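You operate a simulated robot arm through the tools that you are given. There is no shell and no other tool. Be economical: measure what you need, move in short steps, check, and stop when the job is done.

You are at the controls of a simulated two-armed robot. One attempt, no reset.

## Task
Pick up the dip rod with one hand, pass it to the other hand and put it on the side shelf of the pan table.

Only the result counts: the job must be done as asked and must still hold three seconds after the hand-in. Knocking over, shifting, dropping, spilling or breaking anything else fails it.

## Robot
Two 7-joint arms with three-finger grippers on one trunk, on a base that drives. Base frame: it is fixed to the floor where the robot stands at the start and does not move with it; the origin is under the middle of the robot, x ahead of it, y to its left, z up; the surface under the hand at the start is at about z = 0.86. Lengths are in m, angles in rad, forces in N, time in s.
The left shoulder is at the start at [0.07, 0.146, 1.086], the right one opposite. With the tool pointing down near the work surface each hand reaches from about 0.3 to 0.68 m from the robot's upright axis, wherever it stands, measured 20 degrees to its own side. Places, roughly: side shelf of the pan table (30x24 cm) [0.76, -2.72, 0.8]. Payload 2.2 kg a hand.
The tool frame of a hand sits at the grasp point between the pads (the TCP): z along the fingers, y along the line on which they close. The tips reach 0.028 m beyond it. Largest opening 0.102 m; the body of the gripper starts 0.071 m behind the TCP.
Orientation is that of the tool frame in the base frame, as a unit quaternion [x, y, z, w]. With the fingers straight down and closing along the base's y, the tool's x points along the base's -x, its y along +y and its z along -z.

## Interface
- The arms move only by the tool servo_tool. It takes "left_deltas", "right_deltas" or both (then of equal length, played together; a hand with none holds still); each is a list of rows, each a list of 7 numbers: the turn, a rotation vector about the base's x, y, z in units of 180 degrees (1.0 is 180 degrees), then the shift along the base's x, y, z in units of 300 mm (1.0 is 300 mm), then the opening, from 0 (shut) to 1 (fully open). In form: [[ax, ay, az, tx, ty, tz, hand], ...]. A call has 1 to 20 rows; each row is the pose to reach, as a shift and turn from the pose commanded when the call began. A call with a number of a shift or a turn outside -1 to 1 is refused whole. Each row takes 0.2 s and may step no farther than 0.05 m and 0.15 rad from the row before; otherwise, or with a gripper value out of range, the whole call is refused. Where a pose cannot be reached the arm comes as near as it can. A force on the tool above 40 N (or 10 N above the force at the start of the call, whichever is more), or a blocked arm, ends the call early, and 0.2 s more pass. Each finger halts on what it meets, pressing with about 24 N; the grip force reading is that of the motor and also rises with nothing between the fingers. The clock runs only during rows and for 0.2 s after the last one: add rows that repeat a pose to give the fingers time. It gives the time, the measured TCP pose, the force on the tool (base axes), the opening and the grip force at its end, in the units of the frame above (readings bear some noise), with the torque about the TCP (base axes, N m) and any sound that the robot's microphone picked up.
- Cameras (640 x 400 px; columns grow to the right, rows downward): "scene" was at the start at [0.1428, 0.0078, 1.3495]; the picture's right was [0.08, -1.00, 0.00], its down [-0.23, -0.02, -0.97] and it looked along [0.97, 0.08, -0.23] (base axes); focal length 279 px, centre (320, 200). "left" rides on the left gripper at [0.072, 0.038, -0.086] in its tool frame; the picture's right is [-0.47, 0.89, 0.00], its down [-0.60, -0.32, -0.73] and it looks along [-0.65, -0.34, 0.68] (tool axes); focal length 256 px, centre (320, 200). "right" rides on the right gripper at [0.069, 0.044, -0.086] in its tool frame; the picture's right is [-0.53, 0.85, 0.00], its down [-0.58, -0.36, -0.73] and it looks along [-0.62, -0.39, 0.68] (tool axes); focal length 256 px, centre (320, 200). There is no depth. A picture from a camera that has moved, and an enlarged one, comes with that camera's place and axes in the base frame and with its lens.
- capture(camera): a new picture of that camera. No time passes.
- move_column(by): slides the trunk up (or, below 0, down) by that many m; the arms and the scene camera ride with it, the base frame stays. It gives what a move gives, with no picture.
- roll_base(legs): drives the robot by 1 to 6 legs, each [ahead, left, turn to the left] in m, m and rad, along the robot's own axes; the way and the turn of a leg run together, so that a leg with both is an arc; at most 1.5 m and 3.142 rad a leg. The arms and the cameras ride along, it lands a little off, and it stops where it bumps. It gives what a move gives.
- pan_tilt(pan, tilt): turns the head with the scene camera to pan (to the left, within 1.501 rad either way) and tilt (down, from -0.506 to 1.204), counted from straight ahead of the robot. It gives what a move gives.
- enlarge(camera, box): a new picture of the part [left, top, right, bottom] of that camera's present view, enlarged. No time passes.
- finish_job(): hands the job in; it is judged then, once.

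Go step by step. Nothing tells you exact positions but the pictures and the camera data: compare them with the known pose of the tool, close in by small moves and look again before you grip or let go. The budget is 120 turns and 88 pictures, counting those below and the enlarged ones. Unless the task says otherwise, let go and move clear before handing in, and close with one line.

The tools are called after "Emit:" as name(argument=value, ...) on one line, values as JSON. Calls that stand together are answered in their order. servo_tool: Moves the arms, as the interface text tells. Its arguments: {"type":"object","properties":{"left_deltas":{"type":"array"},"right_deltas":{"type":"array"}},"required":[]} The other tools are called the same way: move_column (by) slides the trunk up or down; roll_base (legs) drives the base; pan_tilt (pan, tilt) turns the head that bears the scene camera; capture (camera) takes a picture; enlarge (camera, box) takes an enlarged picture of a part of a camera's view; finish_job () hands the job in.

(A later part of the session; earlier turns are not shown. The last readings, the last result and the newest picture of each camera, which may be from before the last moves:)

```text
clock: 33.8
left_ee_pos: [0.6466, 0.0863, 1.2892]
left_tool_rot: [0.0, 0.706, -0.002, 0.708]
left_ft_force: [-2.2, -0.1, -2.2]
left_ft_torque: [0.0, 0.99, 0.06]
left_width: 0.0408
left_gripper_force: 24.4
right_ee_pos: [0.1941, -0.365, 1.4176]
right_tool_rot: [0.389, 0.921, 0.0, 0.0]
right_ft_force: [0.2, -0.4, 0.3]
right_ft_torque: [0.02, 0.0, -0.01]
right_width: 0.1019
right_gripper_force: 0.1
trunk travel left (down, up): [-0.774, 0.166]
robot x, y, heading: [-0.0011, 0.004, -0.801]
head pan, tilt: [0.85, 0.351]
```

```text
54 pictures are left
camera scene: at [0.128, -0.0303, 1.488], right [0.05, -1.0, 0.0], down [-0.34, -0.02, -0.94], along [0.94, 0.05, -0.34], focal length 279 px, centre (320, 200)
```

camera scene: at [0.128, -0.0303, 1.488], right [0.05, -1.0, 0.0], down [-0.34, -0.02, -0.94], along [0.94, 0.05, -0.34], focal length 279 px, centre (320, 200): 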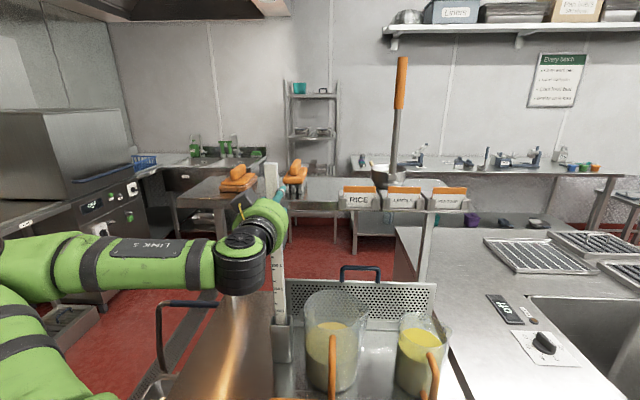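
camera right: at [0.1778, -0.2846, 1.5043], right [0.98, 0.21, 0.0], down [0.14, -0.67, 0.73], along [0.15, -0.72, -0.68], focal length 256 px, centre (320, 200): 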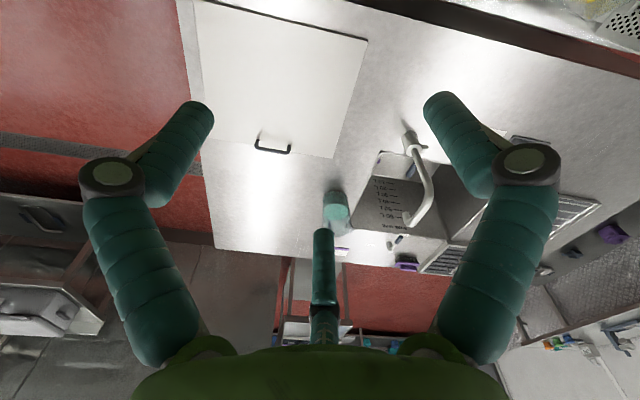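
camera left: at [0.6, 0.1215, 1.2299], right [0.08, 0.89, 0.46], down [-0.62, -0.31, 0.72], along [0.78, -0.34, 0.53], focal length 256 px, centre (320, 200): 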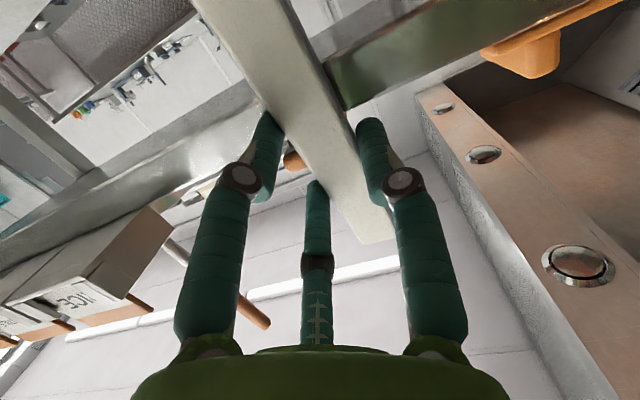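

The rod is upright with low force. I'll lift 0.15 with the trunk.

Emit:
move_column(by=0.15)

Emit:
pan_tilt(pan=0.85, tilt=0.6)

Emit:
capture(camera="scene")

```text
clock: 35.5
left_ee_pos: [0.6461, 0.0868, 1.4391]
left_tool_rot: [0.0, 0.705, -0.003, 0.709]
left_ft_force: [0.0, 0.2, -2.4]
left_ft_torque: [-0.01, 0.08, -0.02]
left_width: 0.0405
left_gripper_force: 24.0
right_ee_pos: [0.1947, -0.3653, 1.5672]
right_tool_rot: [0.389, 0.921, 0.001, 0.0]
right_ft_force: [0.2, 0.2, -0.4]
right_ft_torque: [0.0, 0.0, -0.03]
right_width: 0.1019
right_gripper_force: 0.1
trunk travel left (down, up): [-0.924, 0.016]
robot x, y, heading: [0.0008, 0.0011, -0.799]
head pan, tilt: [0.85, 0.351]
```

```text
clock: 36.3
left_ee_pos: [0.6461, 0.0868, 1.4397]
left_tool_rot: [0.0, 0.705, -0.002, 0.709]
left_ft_force: [0.5, -0.3, -2.0]
left_ft_torque: [-0.04, 0.02, 0.01]
left_width: 0.0406
left_gripper_force: 23.6
right_ee_pos: [0.1933, -0.3641, 1.5666]
right_tool_rot: [0.389, 0.921, 0.0, 0.0]
right_ft_force: [0.4, 0.0, -0.9]
right_ft_torque: [-0.01, 0.01, 0.0]
right_width: 0.102
right_gripper_force: 0.1
trunk travel left (down, up): [-0.924, 0.016]
robot x, y, heading: [0.0005, 0.0023, -0.802]
head pan, tilt: [0.85, 0.6]
```

```text
53 pictures are left
camera scene: at [0.1236, -0.0306, 1.6153], right [0.05, -1.0, 0.0], down [-0.56, -0.03, -0.83], along [0.82, 0.04, -0.56], focal length 279 px, centre (320, 200)
```

scene: 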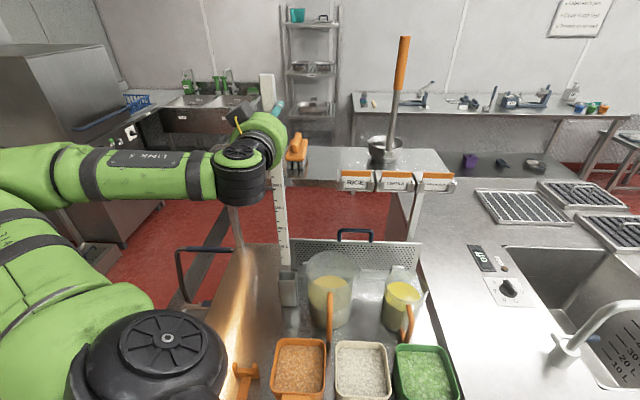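

The rod weighs about 2.3 N and came up. I'll check whether its foot has cleared the socket.

Emit:
enlarge(camera="scene", box=[230, 200, 350, 320])

```text
3.33 times, centred on (290, 260) of scene
camera zoom: at [0.1236, -0.0306, 1.6153], right [0.05, -1.0, 0.0], down [-0.56, -0.03, -0.83], along [0.82, 0.04, -0.56], focal length 930 px, centre (420, 0)
```

zoom: 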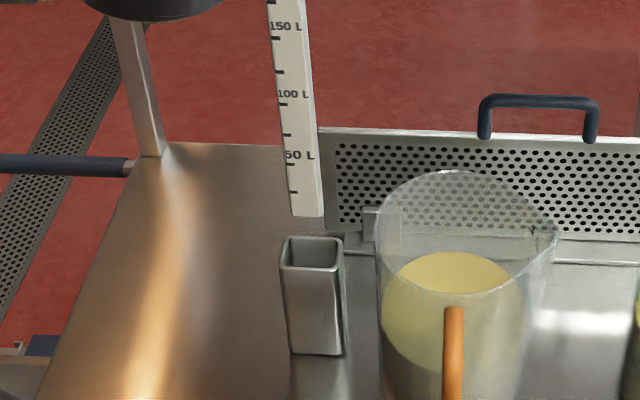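

The rod is clear, spanning z ≈ 1.03 to 1.50, with its middle near 1.27. Before backing away from the table I'll look behind the robot.

Emit:
pan_tilt(pan=-1.5, tilt=0.45)

Emit:
capture(camera="scene")

```text
clock: 38.5
left_ee_pos: [0.6458, 0.0867, 1.4384]
left_tool_rot: [-0.001, 0.705, -0.003, 0.71]
left_ft_force: [-0.2, 0.1, -2.3]
left_ft_torque: [0.01, 0.07, 0.02]
left_width: 0.0407
left_gripper_force: 24.1
right_ee_pos: [0.1949, -0.3658, 1.5682]
right_tool_rot: [0.389, 0.921, 0.001, 0.001]
right_ft_force: [1.0, 0.0, -0.5]
right_ft_torque: [-0.03, 0.02, 0.02]
right_width: 0.1021
right_gripper_force: 0.1
trunk travel left (down, up): [-0.924, 0.016]
robot x, y, heading: [-0.0014, -0.0038, -0.798]
head pan, tilt: [-1.499, 0.45]
```

```text
51 pictures are left
camera scene: at [-0.0259, -0.1037, 1.6288], right [-0.75, 0.66, 0.0], down [0.29, 0.33, -0.9], along [-0.6, -0.67, -0.43], focal length 279 px, centre (320, 200)
```

scene: 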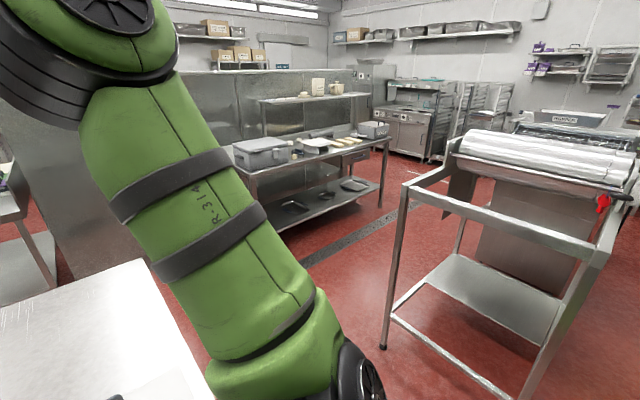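

A foil trolley stands behind at x < -1.1, which leaves enough room. I'll back straight out along world -x by 0.5 m with the rod upright.

Emit:
roll_base(legs=[[-0.349, -0.358, 0]])

Emit:
pan_tilt(pan=0.6, tilt=0.5)

Emit:
capture(camera="scene")

```text
clock: 41.4
left_ee_pos: [0.1496, 0.0887, 1.4376]
left_tool_rot: [-0.001, 0.706, -0.003, 0.709]
left_ft_force: [1.2, -0.2, -1.4]
left_ft_torque: [-0.01, 0.04, -0.01]
left_width: 0.0408
left_gripper_force: 23.7
right_ee_pos: [-0.3005, -0.3624, 1.567]
right_tool_rot: [0.387, 0.922, 0.0, -0.001]
right_ft_force: [1.0, 0.1, 0.1]
right_ft_torque: [0.0, 0.01, 0.02]
right_width: 0.1019
right_gripper_force: 0.1
trunk travel left (down, up): [-0.924, 0.016]
robot x, y, heading: [-0.5001, 0.0026, -0.794]
head pan, tilt: [-1.499, 0.45]
```

```text
clock: 43.4
left_ee_pos: [0.1466, 0.0884, 1.4388]
left_tool_rot: [0.0, 0.705, -0.003, 0.709]
left_ft_force: [-0.3, -0.7, -1.5]
left_ft_torque: [-0.03, 0.01, -0.04]
left_width: 0.0407
left_gripper_force: 24.2
right_ee_pos: [-0.3034, -0.3633, 1.5674]
right_tool_rot: [0.388, 0.922, 0.0, 0.001]
right_ft_force: [0.0, 0.2, -0.4]
right_ft_torque: [-0.01, -0.01, 0.02]
right_width: 0.102
right_gripper_force: 0.0
trunk travel left (down, up): [-0.924, 0.016]
robot x, y, heading: [-0.5014, 0.0005, -0.795]
head pan, tilt: [0.6, 0.499]
```

```text
50 pictures are left
camera scene: at [-0.3748, -0.052, 1.6243], right [-0.2, -0.98, 0.0], down [-0.47, 0.09, -0.88], along [0.86, -0.17, -0.48], focal length 279 px, centre (320, 200)
```

scene: 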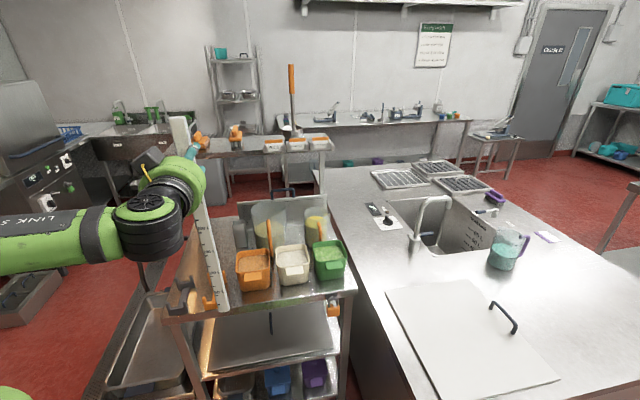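

The rod is held well and clear of everything. I'll turn back to heading 0 so that the robot's axes match the base axes for the handover.

Emit:
roll_base(legs=[[0, 0, 0.795]])

```text
clock: 45.9
left_ee_pos: [-0.112, 0.5236, 1.4391]
left_tool_rot: [-0.274, 0.649, 0.273, 0.655]
left_ft_force: [-1.5, -1.2, -1.5]
left_ft_torque: [-0.07, -0.01, 0.04]
left_width: 0.0409
left_gripper_force: 23.6
right_ee_pos: [-0.1022, -0.1148, 1.5672]
right_tool_rot: [0.001, 1.0, 0.0, 0.0]
right_ft_force: [0.0, -0.3, 0.0]
right_ft_torque: [-0.05, 0.01, -0.03]
right_width: 0.102
right_gripper_force: 0.0
trunk travel left (down, up): [-0.924, 0.016]
robot x, y, heading: [-0.4984, 0.0024, 0.003]
head pan, tilt: [0.6, 0.499]
```

I'll bring the left hand with the rod toward the front and turn the right hand to point forward at the height of the rod's middle, out to the side.

Emit:
servo_tool(left_deltas=[[0, 0, -0.021, 0.019, -0.081, 0, 0], [0, 0, -0.042, 0.039, -0.161, 0, 0], [0, 0, -0.063, 0.058, -0.242, 0, 0], [0, 0, -0.084, 0.078, -0.322, 0, 0], [0, 0, -0.105, 0.097, -0.403, 0, 0], [0, 0, -0.127, 0.116, -0.484, 0, 0], [0, 0, -0.148, 0.136, -0.564, 0, 0], [0, 0, -0.169, 0.155, -0.645, 0, 0], [0, 0, -0.19, 0.175, -0.725, 0, 0], [0, 0, -0.211, 0.194, -0.806, 0, 0], [0, 0, -0.232, 0.213, -0.887, 0, 0], [0, 0, -0.253, 0.233, -0.967, 0, 0], [0, 0, -0.253, 0.233, -0.967, 0, 0]], right_deltas=[[0, -0.042, 0, -0.011, -0.028, -0.083, 1], [0, -0.083, 0, -0.022, -0.056, -0.165, 1], [0, -0.125, 0, -0.033, -0.083, -0.248, 1], [0, -0.167, 0, -0.044, -0.111, -0.33, 1], [0, -0.208, 0, -0.055, -0.139, -0.413, 1], [0, -0.25, 0, -0.067, -0.167, -0.495, 1], [0, -0.292, 0, -0.078, -0.194, -0.578, 1], [0, -0.333, 0, -0.089, -0.222, -0.66, 1], [0, -0.375, 0, -0.1, -0.25, -0.743, 1], [0, -0.417, 0, -0.111, -0.278, -0.825, 1], [0, -0.458, 0, -0.122, -0.306, -0.908, 1], [0, -0.5, 0, -0.133, -0.333, -0.99, 1], [0, -0.5, 0, -0.133, -0.333, -0.99, 1]])

Emit:
pan_tilt(pan=0.0, tilt=0.4)

Emit:
capture(camera="scene")

```text
clock: 48.7
left_ee_pos: [0.0091, 0.2354, 1.457]
left_tool_rot: [0.0, 0.705, 0.0, 0.709]
left_ft_force: [0.3, -0.1, -2.1]
left_ft_torque: [-0.04, 0.04, 0.12]
left_width: 0.0409
left_gripper_force: 24.0
left hand out of reach, approached as far as the arm can: row 1, 2, 3, 4, 5, 6, 7, 8, 9, 10, 11, 12, 13
right_ee_pos: [-0.0379, -0.1034, 1.2809]
right_tool_rot: [0.003, 0.707, 0.0, 0.707]
right_ft_force: [0.6, -0.1, 0.5]
right_ft_torque: [-0.02, 0.0, 0.02]
right_width: 0.1019
right_gripper_force: 0.0
right hand out of reach, approached as far as the arm can: row 7, 8, 9, 10, 11, 12, 13
trunk travel left (down, up): [-0.924, 0.016]
robot x, y, heading: [-0.5017, -0.0001, 0.001]
head pan, tilt: [0.6, 0.499]
```

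```text
clock: 49.7
left_ee_pos: [0.008, 0.2422, 1.4568]
left_tool_rot: [-0.001, 0.706, -0.002, 0.709]
left_ft_force: [0.3, 0.3, -1.2]
left_ft_torque: [0.0, 0.03, 0.02]
left_width: 0.0408
left_gripper_force: 24.4
right_ee_pos: [-0.0377, -0.0979, 1.281]
right_tool_rot: [0.001, 0.707, -0.001, 0.707]
right_ft_force: [-0.1, 0.4, 0.1]
right_ft_torque: [-0.01, 0.0, -0.01]
right_width: 0.102
right_gripper_force: 0.1
trunk travel left (down, up): [-0.924, 0.016]
robot x, y, heading: [-0.4964, -0.0003, 0.0]
head pan, tilt: [0.0, 0.4]
```

```text
49 pictures are left
camera scene: at [-0.3568, 0.0031, 1.6335], right [0.0, -1.0, 0.0], down [-0.39, 0.0, -0.92], along [0.92, 0.0, -0.39], focal length 279 px, centre (320, 200)
```

scene: 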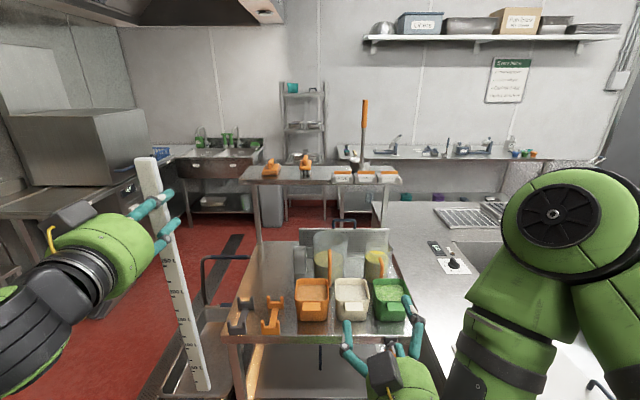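

The horizontal pose has a minimum reach, so I'll hold the rod a bit farther out, at about world (0.07, 0.05), and look again.

Emit:
servo_tool(left_deltas=[[0, 0, 0, 0.03, -0.09, 0, 0], [0, 0, 0, 0.06, -0.18, 0, 0], [0, 0, 0, 0.09, -0.27, 0, 0], [0, 0, 0, 0.12, -0.36, 0, 0], [0, 0, 0, 0.15, -0.45, 0, 0], [0, 0, 0, 0.17, -0.54, 0, 0], [0, 0, 0, 0.17, -0.63, 0, 0], [0, 0, 0, 0.17, -0.63, 0, 0]])

Emit:
pan_tilt(pan=0.0, tilt=0.6)

Emit:
capture(camera="scene")

Emit:
capture(camera="right")

```text
clock: 51.5
left_ee_pos: [0.0591, 0.0519, 1.4554]
left_tool_rot: [-0.002, 0.705, 0.0, 0.709]
left_ft_force: [-0.4, 0.3, -1.9]
left_ft_torque: [0.03, 0.06, -0.01]
left_width: 0.0409
left_gripper_force: 23.5
right_ee_pos: [-0.0372, -0.0984, 1.2815]
right_tool_rot: [0.001, 0.708, -0.002, 0.707]
right_ft_force: [0.0, -0.4, -0.4]
right_ft_torque: [0.03, 0.01, -0.03]
right_width: 0.1018
right_gripper_force: 0.1
trunk travel left (down, up): [-0.924, 0.016]
robot x, y, heading: [-0.4981, 0.0013, -0.002]
head pan, tilt: [0.0, 0.4]
```

```text
clock: 52.2
left_ee_pos: [0.0581, 0.0531, 1.4563]
left_tool_rot: [-0.002, 0.705, -0.002, 0.709]
left_ft_force: [-0.2, 0.6, -1.4]
left_ft_torque: [0.01, 0.04, -0.01]
left_width: 0.0407
left_gripper_force: 24.0
right_ee_pos: [-0.0365, -0.0984, 1.2807]
right_tool_rot: [0.001, 0.708, -0.001, 0.706]
right_ft_force: [-0.7, 0.5, -0.9]
right_ft_torque: [0.01, -0.04, -0.01]
right_width: 0.102
right_gripper_force: 0.0
trunk travel left (down, up): [-0.924, 0.016]
robot x, y, heading: [-0.5048, 0.0009, 0.002]
head pan, tilt: [0.0, 0.6]
```

```text
48 pictures are left
camera scene: at [-0.3608, 0.0021, 1.6153], right [0.0, -1.0, 0.0], down [-0.56, 0.0, -0.83], along [0.83, 0.0, -0.56], focal length 279 px, centre (320, 200)
```

scene: 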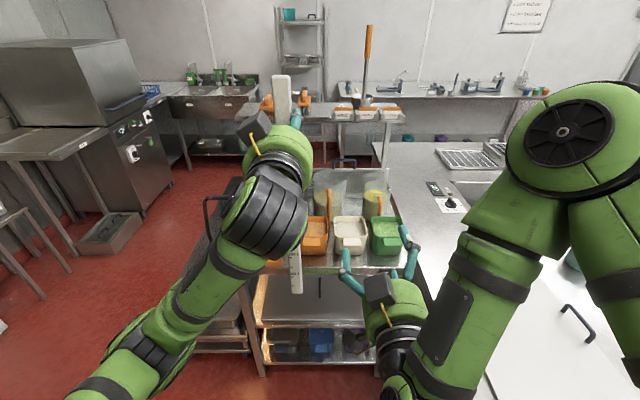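

```text
47 pictures are left
camera right: at [-0.1229, -0.0543, 1.2135], right [0.0, 0.85, 0.53], down [-0.73, -0.36, 0.58], along [0.68, -0.39, 0.62], focal length 256 px, centre (320, 200)
```

right: 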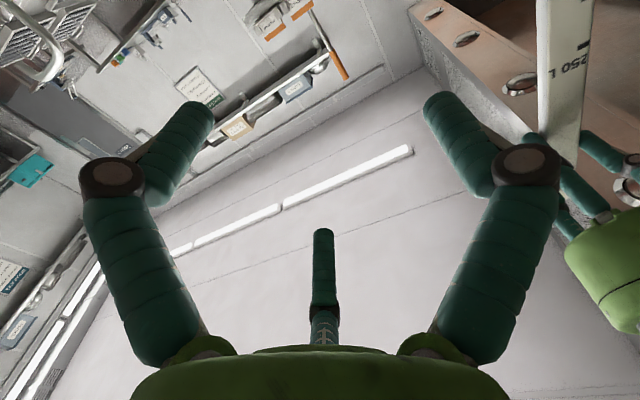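

The rod stands at about y 0.06, spanning z ≈ 1.05 to 1.52. I'll line the right hand up in front of it at z ≈ 1.262, leaving room under the left hand.

Emit:
servo_tool(right_deltas=[[0, 0, 0, 0, 0.08, -0.03, 1], [0, 0, 0, 0, 0.17, -0.063, 1], [0, 0, 0, 0, 0.26, -0.063, 1], [0, 0, 0, 0, 0.35, -0.063, 1], [0, 0, 0, 0, 0.42, -0.063, 1], [0, 0, 0, 0, 0.485, -0.063, 1], [0, 0, 0, 0, 0.485, -0.063, 1]])

Emit:
capture(camera="right")

Emit:
capture(camera="scene")

```text
clock: 53.9
left_ee_pos: [0.059, 0.0516, 1.4569]
left_tool_rot: [-0.001, 0.706, -0.001, 0.709]
left_ft_force: [0.1, 0.5, -1.6]
left_ft_torque: [-0.01, 0.04, -0.03]
left_width: 0.0407
left_gripper_force: 23.6
right_ee_pos: [-0.0381, 0.05, 1.2632]
right_tool_rot: [-0.001, 0.708, 0.0, 0.706]
right_ft_force: [0.5, 0.7, 0.7]
right_ft_torque: [-0.03, -0.02, 0.0]
right_width: 0.1022
right_gripper_force: 0.1
trunk travel left (down, up): [-0.924, 0.016]
robot x, y, heading: [-0.4986, 0.0026, 0.006]
head pan, tilt: [0.0, 0.6]
```

```text
46 pictures are left
camera right: at [-0.123, 0.0933, 1.1954], right [0.0, 0.85, 0.53], down [-0.73, -0.36, 0.58], along [0.68, -0.39, 0.62], focal length 256 px, centre (320, 200)
```

right: 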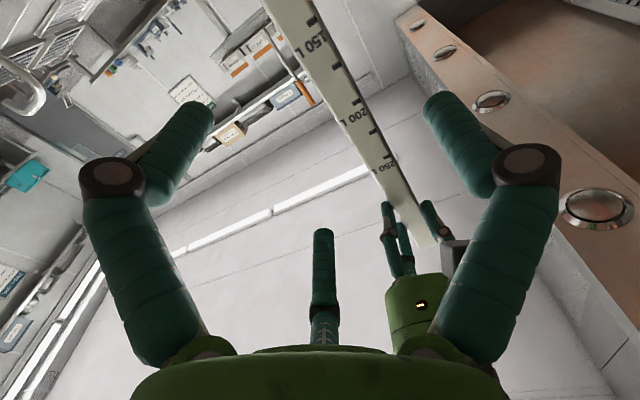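

```text
45 pictures are left
camera scene: at [-0.361, 0.0012, 1.6153], right [0.0, -1.0, 0.0], down [-0.57, 0.0, -0.82], along [0.82, 0.0, -0.57], focal length 279 px, centre (320, 200)
```

scene: 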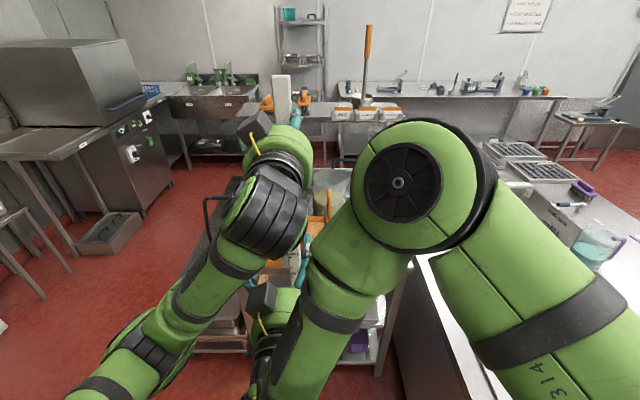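

In the right camera the rod's face is at x ≈ 0.067, y ≈ 0.063. I'll advance the right hand to x 0.056, so the rod sits near the fingertips for flat laying later, and look before closing.

Emit:
servo_tool(right_deltas=[[0, 0, 0, 0.08, 0, 0, 1], [0, 0, 0, 0.16, 0, 0, 1], [0, 0, 0, 0.24, 0, 0, 1], [0, 0, 0, 0.313, 0, 0, 1], [0, 0, 0, 0.313, 0, 0, 1]])

Emit:
capture(camera="right")

```text
clock: 55.0
left_ee_pos: [0.059, 0.0522, 1.4561]
left_tool_rot: [-0.002, 0.705, -0.001, 0.709]
left_ft_force: [-0.5, -0.5, -2.5]
left_ft_torque: [0.0, 0.03, 0.01]
left_width: 0.0408
left_gripper_force: 23.7
right_ee_pos: [0.0581, 0.0498, 1.2632]
right_tool_rot: [0.001, 0.707, -0.001, 0.707]
right_ft_force: [-0.5, 0.5, -0.6]
right_ft_torque: [0.0, 0.05, 0.02]
right_width: 0.102
right_gripper_force: 0.0
trunk travel left (down, up): [-0.924, 0.016]
robot x, y, heading: [-0.5011, 0.0001, 0.001]
head pan, tilt: [0.0, 0.6]
```

```text
44 pictures are left
camera right: at [-0.0276, 0.0931, 1.1955], right [0.0, 0.85, 0.53], down [-0.73, -0.36, 0.58], along [0.68, -0.39, 0.62], focal length 256 px, centre (320, 200)
```

right: 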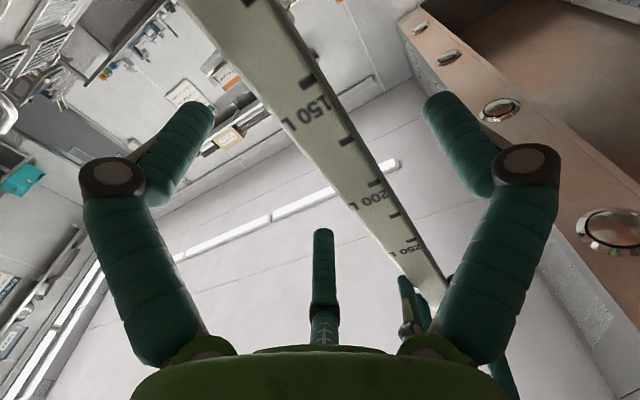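

The rod stands between the right jaws. I'm closing the right hand while the left keeps hold.

Emit:
servo_tool(right_deltas=[[0, 0, 0, 0, 0.02, 0, 0.9], [0, 0, 0, 0, 0.032, 0, 0.6], [0, 0, 0, 0, 0.032, 0, 0.3], [0, 0, 0, 0, 0.032, 0, 0.1], [0, 0, 0, 0, 0.032, 0, 0], [0, 0, 0, 0, 0.032, 0, 0], [0, 0, 0, 0, 0.032, 0, 0]])

Emit:
capture(camera="right")

```text
clock: 56.6
left_ee_pos: [0.0589, 0.0514, 1.4538]
left_tool_rot: [-0.003, 0.707, 0.001, 0.707]
left_ft_force: [3.4, 11.3, -14.2]
left_ft_torque: [0.85, -0.03, 0.19]
left_width: 0.0416
left_gripper_force: 24.2
right_ee_pos: [0.0579, 0.0582, 1.2658]
right_tool_rot: [0.001, 0.705, -0.001, 0.709]
right_ft_force: [-4.3, -11.5, 12.9]
right_ft_torque: [1.16, -0.56, -0.25]
right_width: 0.0417
right_gripper_force: 24.0
trunk travel left (down, up): [-0.924, 0.016]
robot x, y, heading: [-0.4981, -0.0016, 0.004]
head pan, tilt: [0.0, 0.6]
```

```text
43 pictures are left
camera right: at [-0.0271, 0.1025, 1.1961], right [0.0, 0.84, 0.53], down [-0.74, -0.36, 0.57], along [0.68, -0.39, 0.62], focal length 256 px, centre (320, 200)
```

right: 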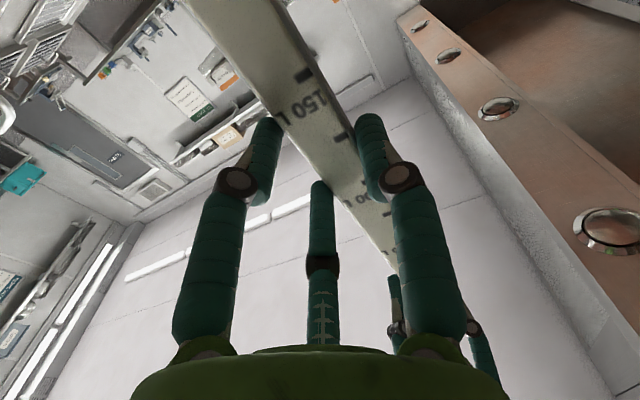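

Both hands hold the rod now, with the right grip at 24 N. I'll open the left hand, back it off and swing it aside.

Emit:
servo_tool(left_deltas=[[0, 0, 0, 0, 0, 0, 0.4], [0, 0, 0, 0, 0, 0, 0.7], [0, 0, 0, 0, -0.02, 0, 1], [0, 0, 0, 0, -0.02, 0, 1], [0, 0, 0, 0, -0.02, 0, 1]])

Emit:
capture(camera="left")

Emit:
capture(camera="right")

```text
clock: 57.9
left_ee_pos: [0.059, 0.0458, 1.4562]
left_tool_rot: [-0.002, 0.705, -0.002, 0.709]
left_ft_force: [-0.8, -0.2, -0.4]
left_ft_torque: [0.0, 0.01, -0.03]
left_width: 0.1019
left_gripper_force: 0.1
right_ee_pos: [0.0575, 0.0601, 1.2625]
right_tool_rot: [-0.001, 0.707, 0.0, 0.707]
right_ft_force: [0.2, 0.7, -0.1]
right_ft_torque: [-0.04, 0.03, 0.01]
right_width: 0.0412
right_gripper_force: 24.3
trunk travel left (down, up): [-0.924, 0.016]
robot x, y, heading: [-0.5011, 0.0012, 0.001]
head pan, tilt: [0.0, 0.6]
```

```text
42 pictures are left
camera left: at [-0.0275, 0.0817, 1.3837], right [0.0, 0.89, 0.46], down [-0.73, -0.31, 0.6], along [0.68, -0.34, 0.65], focal length 256 px, centre (320, 200)
```

left: 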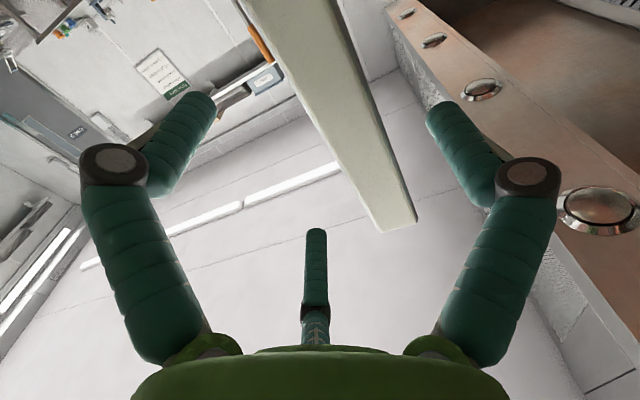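

```text
41 pictures are left
camera right: at [-0.0283, 0.1033, 1.1948], right [0.0, 0.85, 0.53], down [-0.73, -0.36, 0.58], along [0.68, -0.39, 0.62], focal length 256 px, centre (320, 200)
```

right: 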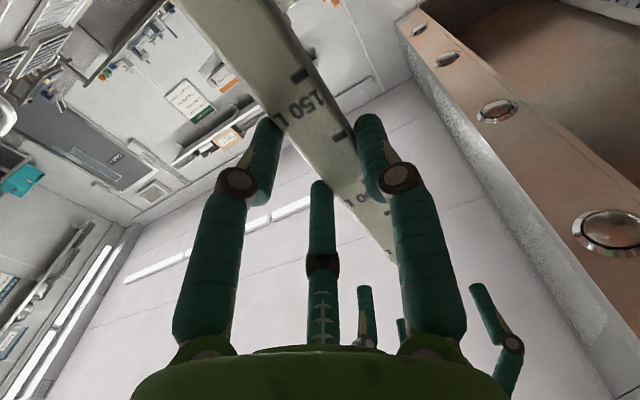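

The right hand alone holds the rod, in the clear between the left jaws. I'm backing the left hand out.

Emit:
servo_tool(left_deltas=[[0, 0, 0, -0.08, 0, 0, 1], [0, 0, 0, -0.16, 0, 0, 1], [0, 0, 0, -0.2, 0.08, 0, 1], [0, 0, 0, -0.2, 0.2, 0, 1], [0, 0, 0, -0.2, 0.32, 0, 1], [0, 0, 0, -0.2, 0.45, 0, 1], [0, 0, 0, -0.2, 0.58, 0, 1], [0, 0, 0, -0.2, 0.7, 0, 1]])

Emit:
capture(camera="scene")

```text
clock: 59.6
left_ee_pos: [0.004, 0.2599, 1.4586]
left_tool_rot: [-0.001, 0.705, -0.002, 0.709]
left_ft_force: [0.0, 0.4, -0.1]
left_ft_torque: [0.01, 0.0, -0.03]
left_width: 0.1022
left_gripper_force: 0.0
left hand out of reach, approached as far as the arm can: row 6, 7, 8
right_ee_pos: [0.0565, 0.0608, 1.2644]
right_tool_rot: [-0.001, 0.707, -0.001, 0.707]
right_ft_force: [0.1, 0.5, -0.3]
right_ft_torque: [0.0, 0.04, 0.0]
right_width: 0.0409
right_gripper_force: 23.8
trunk travel left (down, up): [-0.924, 0.016]
robot x, y, heading: [-0.4997, 0.0009, 0.001]
head pan, tilt: [0.0, 0.6]
```

```text
40 pictures are left
camera scene: at [-0.3618, 0.0038, 1.6153], right [0.0, -1.0, 0.0], down [-0.56, 0.0, -0.83], along [0.83, 0.0, -0.56], focal length 279 px, centre (320, 200)
```

scene: 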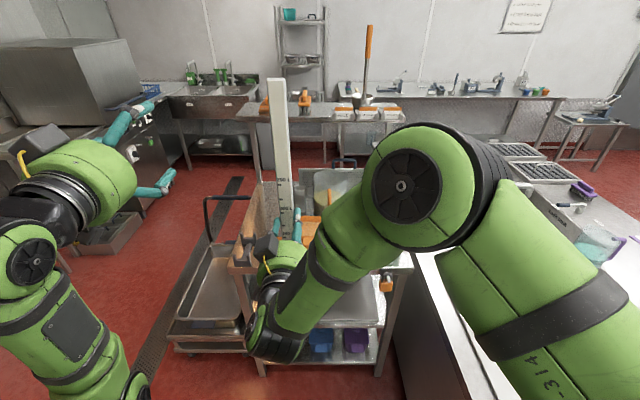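

The handover is done and the right hand holds the rod alone. I'll look right to plan the route.

Emit:
pan_tilt(pan=-1.1, tilt=0.25)

Emit:
capture(camera="scene")

```text
clock: 61.0
left_ee_pos: [0.0048, 0.2575, 1.458]
left_tool_rot: [-0.002, 0.705, -0.002, 0.709]
left_ft_force: [0.4, -0.2, -0.2]
left_ft_torque: [0.01, 0.04, 0.0]
left_width: 0.1019
left_gripper_force: 0.0
right_ee_pos: [0.0575, 0.0602, 1.2628]
right_tool_rot: [0.0, 0.707, 0.0, 0.707]
right_ft_force: [-0.7, 0.1, 0.4]
right_ft_torque: [0.0, 0.02, 0.02]
right_width: 0.0409
right_gripper_force: 23.6
trunk travel left (down, up): [-0.924, 0.016]
robot x, y, heading: [-0.5008, 0.0019, 0.001]
head pan, tilt: [-1.1, 0.25]
```

```text
39 pictures are left
camera scene: at [-0.4069, -0.0814, 1.6475], right [-0.89, -0.45, 0.0], down [-0.11, 0.22, -0.97], along [0.44, -0.86, -0.25], focal length 279 px, centre (320, 200)
```

scene: 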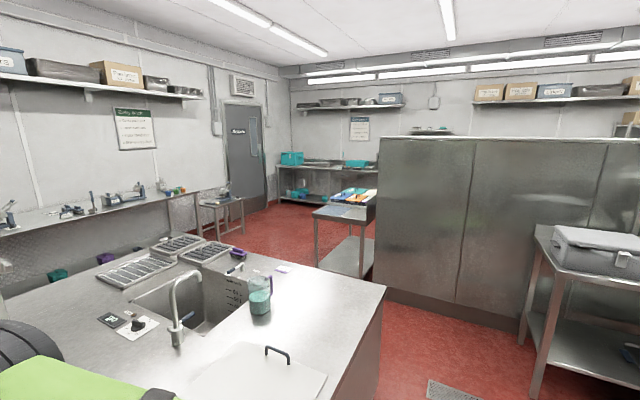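

Emit:
enlarge(camera="scene", box=[270, 140, 430, 300])

```text
2.50 times, centred on (350, 220) of scene
camera zoom: at [-0.4069, -0.0814, 1.6475], right [-0.89, -0.45, 0.0], down [-0.11, 0.22, -0.97], along [0.44, -0.86, -0.25], focal length 698 px, centre (245, 150)
```

zoom: 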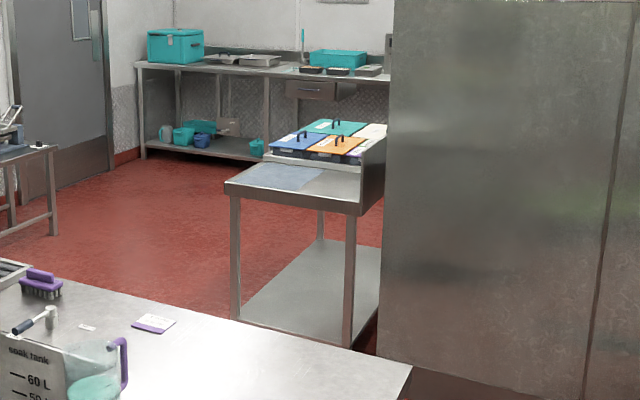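

The pan table's flat part is at about x 0.3–0.9, y -2.43 to -2.88, with the pans behind it. I'll strafe right along the aisle, keeping clear of the counter, then check.

Emit:
roll_base(legs=[[0, -1.0, 0], [0, -0.88, 0]])

Emit:
pan_tilt(pan=-0.5, tilt=0.45)

Emit:
capture(camera="scene")

```text
clock: 70.4
left_ee_pos: [0.007, -1.6226, 1.458]
left_tool_rot: [-0.003, 0.705, -0.001, 0.709]
left_ft_force: [0.4, -0.3, 0.4]
left_ft_torque: [0.01, 0.01, -0.03]
left_width: 0.1019
left_gripper_force: 0.0
right_ee_pos: [0.0593, -1.8213, 1.264]
right_tool_rot: [-0.002, 0.707, 0.0, 0.707]
right_ft_force: [-0.7, 0.1, -0.4]
right_ft_torque: [-0.01, 0.05, -0.04]
right_width: 0.0407
right_gripper_force: 24.3
trunk travel left (down, up): [-0.924, 0.016]
robot x, y, heading: [-0.4976, -1.8807, 0.008]
head pan, tilt: [-1.1, 0.25]
```

```text
clock: 71.4
left_ee_pos: [0.0061, -1.6242, 1.4588]
left_tool_rot: [-0.002, 0.705, -0.001, 0.709]
left_ft_force: [-0.7, 0.1, 0.1]
left_ft_torque: [0.01, 0.0, 0.02]
left_width: 0.102
left_gripper_force: 0.0
right_ee_pos: [0.0593, -1.822, 1.2637]
right_tool_rot: [-0.001, 0.707, 0.001, 0.707]
right_ft_force: [0.3, -0.4, -0.1]
right_ft_torque: [0.01, 0.02, 0.02]
right_width: 0.0408
right_gripper_force: 23.7
trunk travel left (down, up): [-0.924, 0.016]
robot x, y, heading: [-0.4998, -1.8843, 0.002]
head pan, tilt: [-0.499, 0.45]
```

```text
37 pictures are left
camera scene: at [-0.3664, -1.9259, 1.6288], right [-0.48, -0.88, 0.0], down [-0.38, 0.21, -0.9], along [0.79, -0.43, -0.44], focal length 279 px, centre (320, 200)
```

scene: 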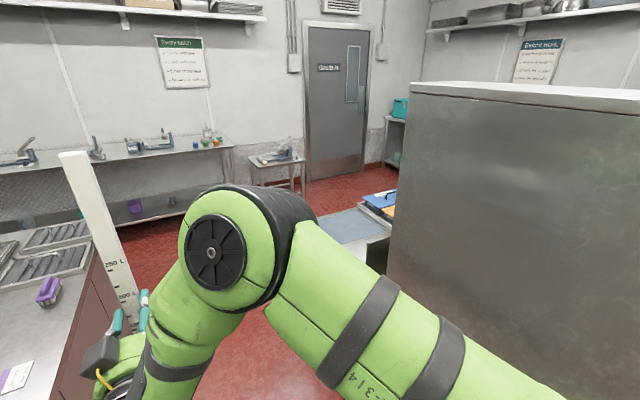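

The way ahead is clear. I'll drive forward 0.95 m alongside the pan table and look right.

Emit:
roll_base(legs=[[0.95, 0, 0]])

Emit:
pan_tilt(pan=-0.9, tilt=0.7)

Emit:
capture(camera="scene")

```text
clock: 76.3
left_ee_pos: [0.9471, -1.6284, 1.4587]
left_tool_rot: [0.0, 0.705, -0.003, 0.709]
left_ft_force: [0.9, 0.5, -0.2]
left_ft_torque: [-0.01, 0.0, -0.01]
left_width: 0.1022
left_gripper_force: 0.1
right_ee_pos: [0.9997, -1.8272, 1.2627]
right_tool_rot: [0.002, 0.707, -0.002, 0.707]
right_ft_force: [-0.3, 0.5, -0.7]
right_ft_torque: [0.01, 0.06, 0.0]
right_width: 0.0409
right_gripper_force: 24.1
trunk travel left (down, up): [-0.924, 0.016]
robot x, y, heading: [0.4439, -1.8834, -0.009]
head pan, tilt: [-0.499, 0.45]
```

```text
clock: 77.2
left_ee_pos: [0.9507, -1.6297, 1.4588]
left_tool_rot: [0.0, 0.705, -0.003, 0.709]
left_ft_force: [0.0, -0.5, 0.3]
left_ft_torque: [0.0, -0.03, 0.0]
left_width: 0.102
left_gripper_force: 0.1
right_ee_pos: [1.0009, -1.8283, 1.2636]
right_tool_rot: [0.002, 0.708, -0.002, 0.707]
right_ft_force: [0.7, -0.1, 0.1]
right_ft_torque: [-0.03, 0.04, 0.03]
right_width: 0.041
right_gripper_force: 24.1
trunk travel left (down, up): [-0.924, 0.016]
robot x, y, heading: [0.4423, -1.885, -0.002]
head pan, tilt: [-0.901, 0.7]
```

```text
36 pictures are left
camera scene: at [0.547, -1.9496, 1.6066], right [-0.79, -0.62, 0.0], down [-0.4, 0.51, -0.77], along [0.47, -0.6, -0.64], focal length 279 px, centre (320, 200)
```

scene: 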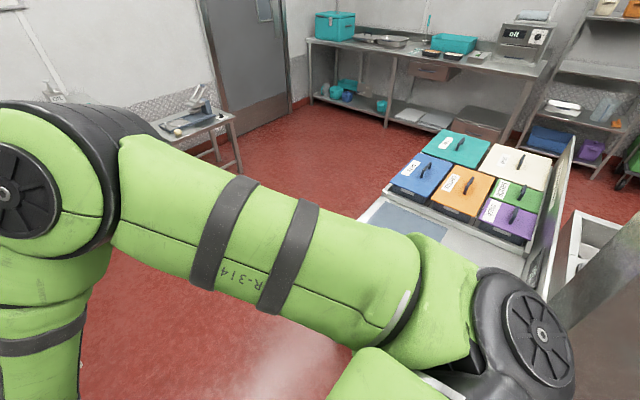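

The bluish mat, x ≈ 0.61–0.91 and y ≈ -2.60 to -2.85, is the 30x24 side shelf, with covered pans behind it. I'll tip the right hand down here in open space so that the rod lies level along x.

Emit:
servo_tool(right_deltas=[[0, 0.042, 0, 0.005, -0.01, 0, 0], [0, 0.083, 0, 0.01, -0.02, 0, 0], [0, 0.125, 0, 0.015, -0.04, 0, 0], [0, 0.167, 0, 0.02, -0.06, 0, 0], [0, 0.208, 0, 0.025, -0.1, 0, 0], [0, 0.25, 0, 0.03, -0.14, 0, 0], [0, 0.292, 0, 0.035, -0.2, 0, 0], [0, 0.333, 0, 0.04, -0.26, 0, 0], [0, 0.375, 0, 0.04, -0.32, 0, 0], [0, 0.417, 0, 0.04, -0.4, 0, 0], [0, 0.458, 0, 0.04, -0.48, 0, 0], [0, 0.5, 0, 0.04, -0.55, 0, 0], [0, 0.5, 0, 0.04, -0.6, 0, 0]])

Emit:
pan_tilt(pan=-0.2, tilt=0.6)

Emit:
capture(camera="scene")

Emit:
capture(camera="right")

```text
clock: 80.0
left_ee_pos: [0.9488, -1.6314, 1.4597]
left_tool_rot: [0.0, 0.706, -0.002, 0.708]
left_ft_force: [-0.6, 0.0, -0.3]
left_ft_torque: [0.0, -0.01, 0.01]
left_width: 0.1022
left_gripper_force: 0.0
right_ee_pos: [1.0122, -2.009, 1.2637]
right_tool_rot: [0.0, 1.0, -0.002, -0.002]
right_ft_force: [-0.4, 0.1, 0.7]
right_ft_torque: [-0.04, 0.04, 0.02]
right_width: 0.0409
right_gripper_force: 24.0
trunk travel left (down, up): [-0.924, 0.016]
robot x, y, heading: [0.4417, -1.8837, -0.011]
head pan, tilt: [-0.901, 0.7]
```

```text
clock: 81.1
left_ee_pos: [0.9491, -1.6294, 1.4575]
left_tool_rot: [-0.001, 0.705, -0.002, 0.709]
left_ft_force: [0.7, -0.9, -0.4]
left_ft_torque: [-0.05, 0.03, -0.02]
left_width: 0.1018
left_gripper_force: 0.0
right_ee_pos: [1.0128, -2.0073, 1.264]
right_tool_rot: [0.0, 1.0, -0.002, 0.0]
right_ft_force: [-0.3, 0.4, 0.0]
right_ft_torque: [0.01, 0.03, 0.01]
right_width: 0.0409
right_gripper_force: 23.9
trunk travel left (down, up): [-0.924, 0.016]
robot x, y, heading: [0.4415, -1.8843, 0.002]
head pan, tilt: [-0.201, 0.6]
```

```text
35 pictures are left
camera scene: at [0.5807, -1.9009, 1.6152], right [-0.2, -0.98, 0.0], down [-0.55, 0.12, -0.82], along [0.81, -0.17, -0.57], focal length 279 px, centre (320, 200)
```

scene: 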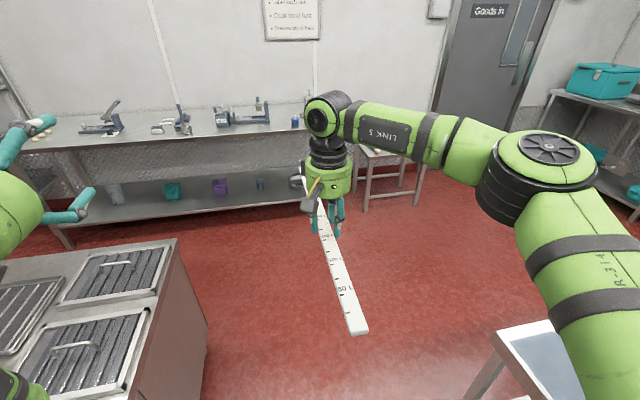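

```text
34 pictures are left
camera right: at [0.9444, -1.9636, 1.35], right [0.53, 0.85, 0.0], down [0.58, -0.36, 0.73], along [0.62, -0.39, -0.68], focal length 256 px, centre (320, 200)
```

right: 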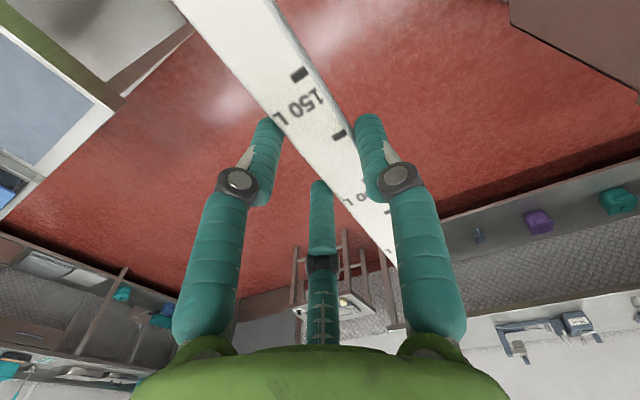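

The rod lies level, printed face up, along x. I'll turn right 0.6 and creep toward the table, whose edge is at y ≈ -2.5, which keeps about 0.14 m of base clearance.

Emit:
roll_base(legs=[[0, 0, -0.6], [0.212, -0.115, 0]])

Emit:
pan_tilt(pan=-0.5, tilt=0.75)

Emit:
capture(camera="scene")

Emit:
capture(camera="right")

```text
clock: 84.5
left_ee_pos: [1.1113, -2.1652, 1.46]
left_tool_rot: [0.206, 0.674, -0.21, 0.677]
left_ft_force: [0.0, 0.4, -0.2]
left_ft_torque: [0.0, 0.01, 0.01]
left_width: 0.1019
left_gripper_force: 0.1
right_ee_pos: [0.9534, -2.5142, 1.2652]
right_tool_rot: [0.292, 0.957, -0.002, 0.0]
right_ft_force: [-0.5, 0.9, -0.9]
right_ft_torque: [-0.02, 0.05, 0.04]
right_width: 0.041
right_gripper_force: 23.8
trunk travel left (down, up): [-0.924, 0.016]
robot x, y, heading: [0.552, -2.0926, -0.595]
head pan, tilt: [-0.201, 0.6]
```

```text
clock: 85.3
left_ee_pos: [1.1144, -2.1689, 1.4591]
left_tool_rot: [0.208, 0.675, -0.21, 0.676]
left_ft_force: [-0.3, -0.4, 0.2]
left_ft_torque: [0.0, -0.01, -0.02]
left_width: 0.1019
left_gripper_force: 0.0
right_ee_pos: [0.9537, -2.5192, 1.2619]
right_tool_rot: [0.292, 0.956, -0.002, -0.002]
right_ft_force: [0.1, 0.4, -0.1]
right_ft_torque: [0.03, 0.02, -0.01]
right_width: 0.0408
right_gripper_force: 24.1
trunk travel left (down, up): [-0.924, 0.016]
robot x, y, heading: [0.552, -2.0934, -0.601]
head pan, tilt: [-0.499, 0.75]
```

```text
33 pictures are left
camera scene: at [0.6325, -2.1984, 1.6023], right [-0.89, -0.46, 0.0], down [-0.31, 0.61, -0.73], along [0.33, -0.65, -0.68], focal length 279 px, centre (320, 200)
```

scene: 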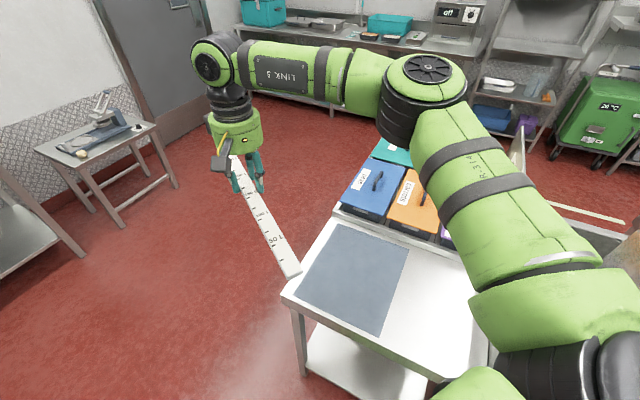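

```text
32 pictures are left
camera right: at [0.9228, -2.443, 1.3498], right [0.92, 0.4, 0.0], down [0.28, -0.62, 0.73], along [0.29, -0.67, -0.68], focal length 256 px, centre (320, 200)
```

right: 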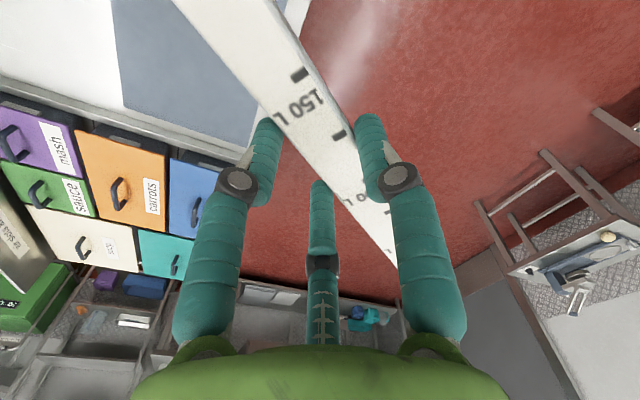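

The mat's centre works out at (0.765, -2.715), which matches the given place. I'll bring the rod above it at a safe height, turned to lie along x.

Emit:
servo_tool(right_deltas=[[0, 0, 0.024, -0.085, -0.08, 0, 0], [0, 0, 0.048, -0.17, -0.16, 0, 0], [0, 0, 0.072, -0.255, -0.24, 0, 0], [0, 0, 0.096, -0.34, -0.32, 0, 0], [0, 0, 0.12, -0.425, -0.4, 0, 0], [0, 0, 0.143, -0.51, -0.48, 0, 0], [0, 0, 0.167, -0.595, -0.56, 0, 0], [0, 0, 0.191, -0.679, -0.637, 0, 0], [0, 0, 0.191, -0.679, -0.637, 0, 0]])

Emit:
capture(camera="scene")

Emit:
capture(camera="right")

```text
clock: 87.3
left_ee_pos: [1.1136, -2.1669, 1.4587]
left_tool_rot: [0.206, 0.674, -0.211, 0.677]
left_ft_force: [0.2, 1.3, 0.2]
left_ft_torque: [-0.01, -0.02, -0.04]
left_width: 0.1019
left_gripper_force: 0.1
right_ee_pos: [0.7781, -2.6085, 1.2919]
right_tool_rot: [0.009, 1.0, 0.002, -0.004]
right_ft_force: [0.7, 0.4, -1.0]
right_ft_torque: [-0.04, 0.02, 0.0]
right_width: 0.0412
right_gripper_force: 24.6
right hand out of reach, approached as far as the arm can: row 6, 7, 8, 9
trunk travel left (down, up): [-0.924, 0.016]
robot x, y, heading: [0.5525, -2.0942, -0.597]
head pan, tilt: [-0.499, 0.75]
```

```text
31 pictures are left
camera scene: at [0.6318, -2.1967, 1.6024], right [-0.89, -0.45, 0.0], down [-0.31, 0.61, -0.73], along [0.33, -0.65, -0.68], focal length 279 px, centre (320, 200)
```

scene: 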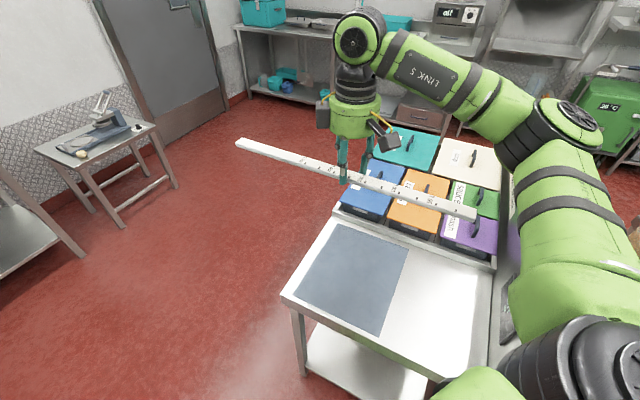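

```text
30 pictures are left
camera right: at [0.712, -2.564, 1.3796], right [0.55, 0.84, 0.0], down [0.58, -0.38, 0.73], along [0.61, -0.4, -0.69], focal length 256 px, centre (320, 200)
```

right: 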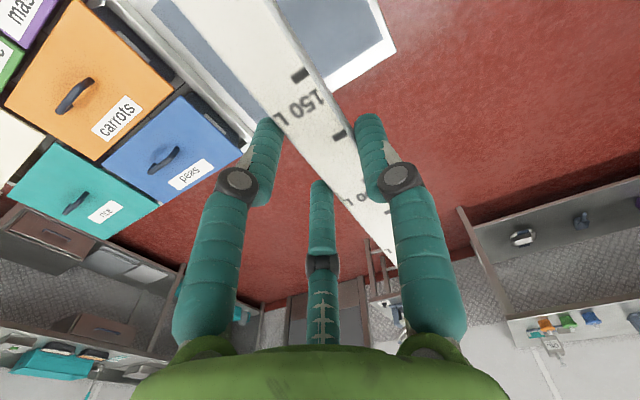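

The arm fell short at that height, and its elbow is near the panel beside the table. I'll shift the base +x by 0.2 m and a little closer, so the shelf falls well within reach.

Emit:
roll_base(legs=[[0.18, 0.09, 0]])

Emit:
move_column(by=-0.15)

Emit:
capture(camera="scene")

```text
clock: 88.9
left_ee_pos: [1.3081, -2.1945, 1.46]
left_tool_rot: [0.208, 0.672, -0.211, 0.678]
left_ft_force: [-1.2, 0.7, 0.2]
left_ft_torque: [-0.01, -0.01, 0.05]
left_width: 0.1022
left_gripper_force: 0.0
right_ee_pos: [0.9741, -2.6367, 1.2939]
right_tool_rot: [0.01, 1.0, 0.001, 0.0]
right_ft_force: [0.2, 0.2, 0.5]
right_ft_torque: [-0.03, 0.0, -0.01]
right_width: 0.0407
right_gripper_force: 23.8
trunk travel left (down, up): [-0.924, 0.016]
robot x, y, heading: [0.7492, -2.1247, -0.6]
head pan, tilt: [-0.499, 0.75]
```

```text
clock: 90.7
left_ee_pos: [1.3128, -2.195, 1.3083]
left_tool_rot: [0.207, 0.674, -0.21, 0.677]
left_ft_force: [0.0, 0.2, 0.6]
left_ft_torque: [-0.01, -0.02, -0.02]
left_width: 0.1021
left_gripper_force: 0.1
right_ee_pos: [0.9771, -2.6363, 1.1434]
right_tool_rot: [0.01, 1.0, 0.002, -0.002]
right_ft_force: [-0.2, -0.1, -0.2]
right_ft_torque: [-0.03, -0.03, -0.02]
right_width: 0.0409
right_gripper_force: 23.7
trunk travel left (down, up): [-0.774, 0.166]
robot x, y, heading: [0.7547, -2.1182, -0.597]
head pan, tilt: [-0.499, 0.75]
```

```text
29 pictures are left
camera scene: at [0.8307, -2.2242, 1.4524], right [-0.89, -0.45, 0.0], down [-0.31, 0.61, -0.73], along [0.33, -0.65, -0.68], focal length 279 px, centre (320, 200)
```

scene: 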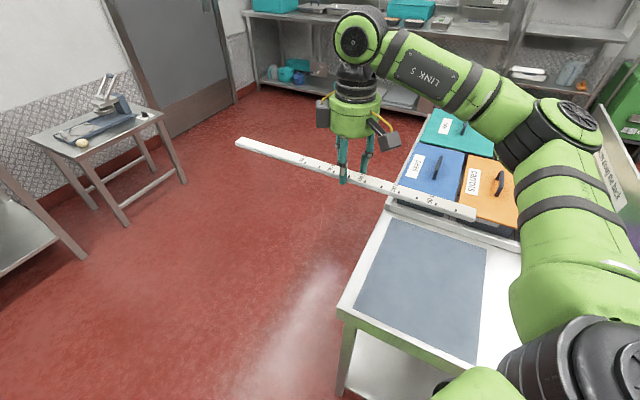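

Now I'll bring the rod over the mat centre at this height.

Emit:
servo_tool(right_deltas=[[0, 0, 0, -0.1, -0.03, 0, 0], [0, 0, 0, -0.2, -0.06, 0, 0], [0, 0, 0, -0.3, -0.1, 0, 0], [0, 0, 0, -0.4, -0.14, 0, 0], [0, 0, 0, -0.5, -0.18, 0, 0], [0, 0, 0, -0.6, -0.22, -0.03, 0], [0, 0, 0, -0.7, -0.262, -0.06, 0], [0, 0, 0, -0.757, -0.262, -0.1, 0], [0, 0, 0, -0.757, -0.262, -0.1, 0]])

Emit:
capture(camera="scene")

Emit:
capture(camera="right")

```text
clock: 92.7
left_ee_pos: [1.3129, -2.1963, 1.3088]
left_tool_rot: [0.207, 0.674, -0.211, 0.677]
left_ft_force: [0.3, 0.1, 0.6]
left_ft_torque: [0.0, 0.0, 0.01]
left_width: 0.1019
left_gripper_force: 0.2
right_ee_pos: [0.8245, -2.6168, 1.1317]
right_tool_rot: [0.009, 1.0, 0.001, -0.002]
right_ft_force: [0.5, 0.4, -0.7]
right_ft_torque: [0.01, 0.01, -0.04]
right_width: 0.0408
right_gripper_force: 24.1
right hand out of reach, approached as far as the arm can: row 2, 3, 4, 5, 6, 7, 8, 9
trunk travel left (down, up): [-0.774, 0.166]
robot x, y, heading: [0.754, -2.1207, -0.597]
head pan, tilt: [-0.499, 0.75]
```

```text
28 pictures are left
camera scene: at [0.8311, -2.2244, 1.4524], right [-0.89, -0.45, 0.0], down [-0.31, 0.61, -0.73], along [0.33, -0.65, -0.68], focal length 279 px, centre (320, 200)
```

scene: 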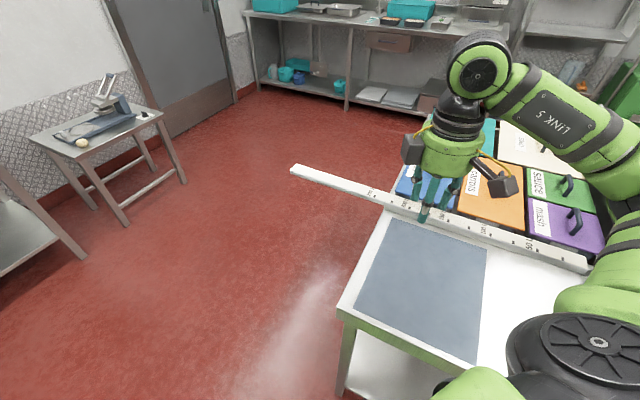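

```text
27 pictures are left
camera right: at [0.7571, -2.5719, 1.2184], right [0.55, 0.83, 0.0], down [0.57, -0.38, 0.73], along [0.61, -0.4, -0.69], focal length 256 px, centre (320, 200)
```

right: 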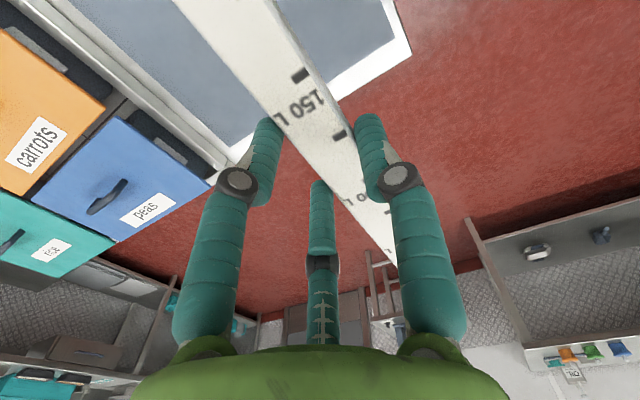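

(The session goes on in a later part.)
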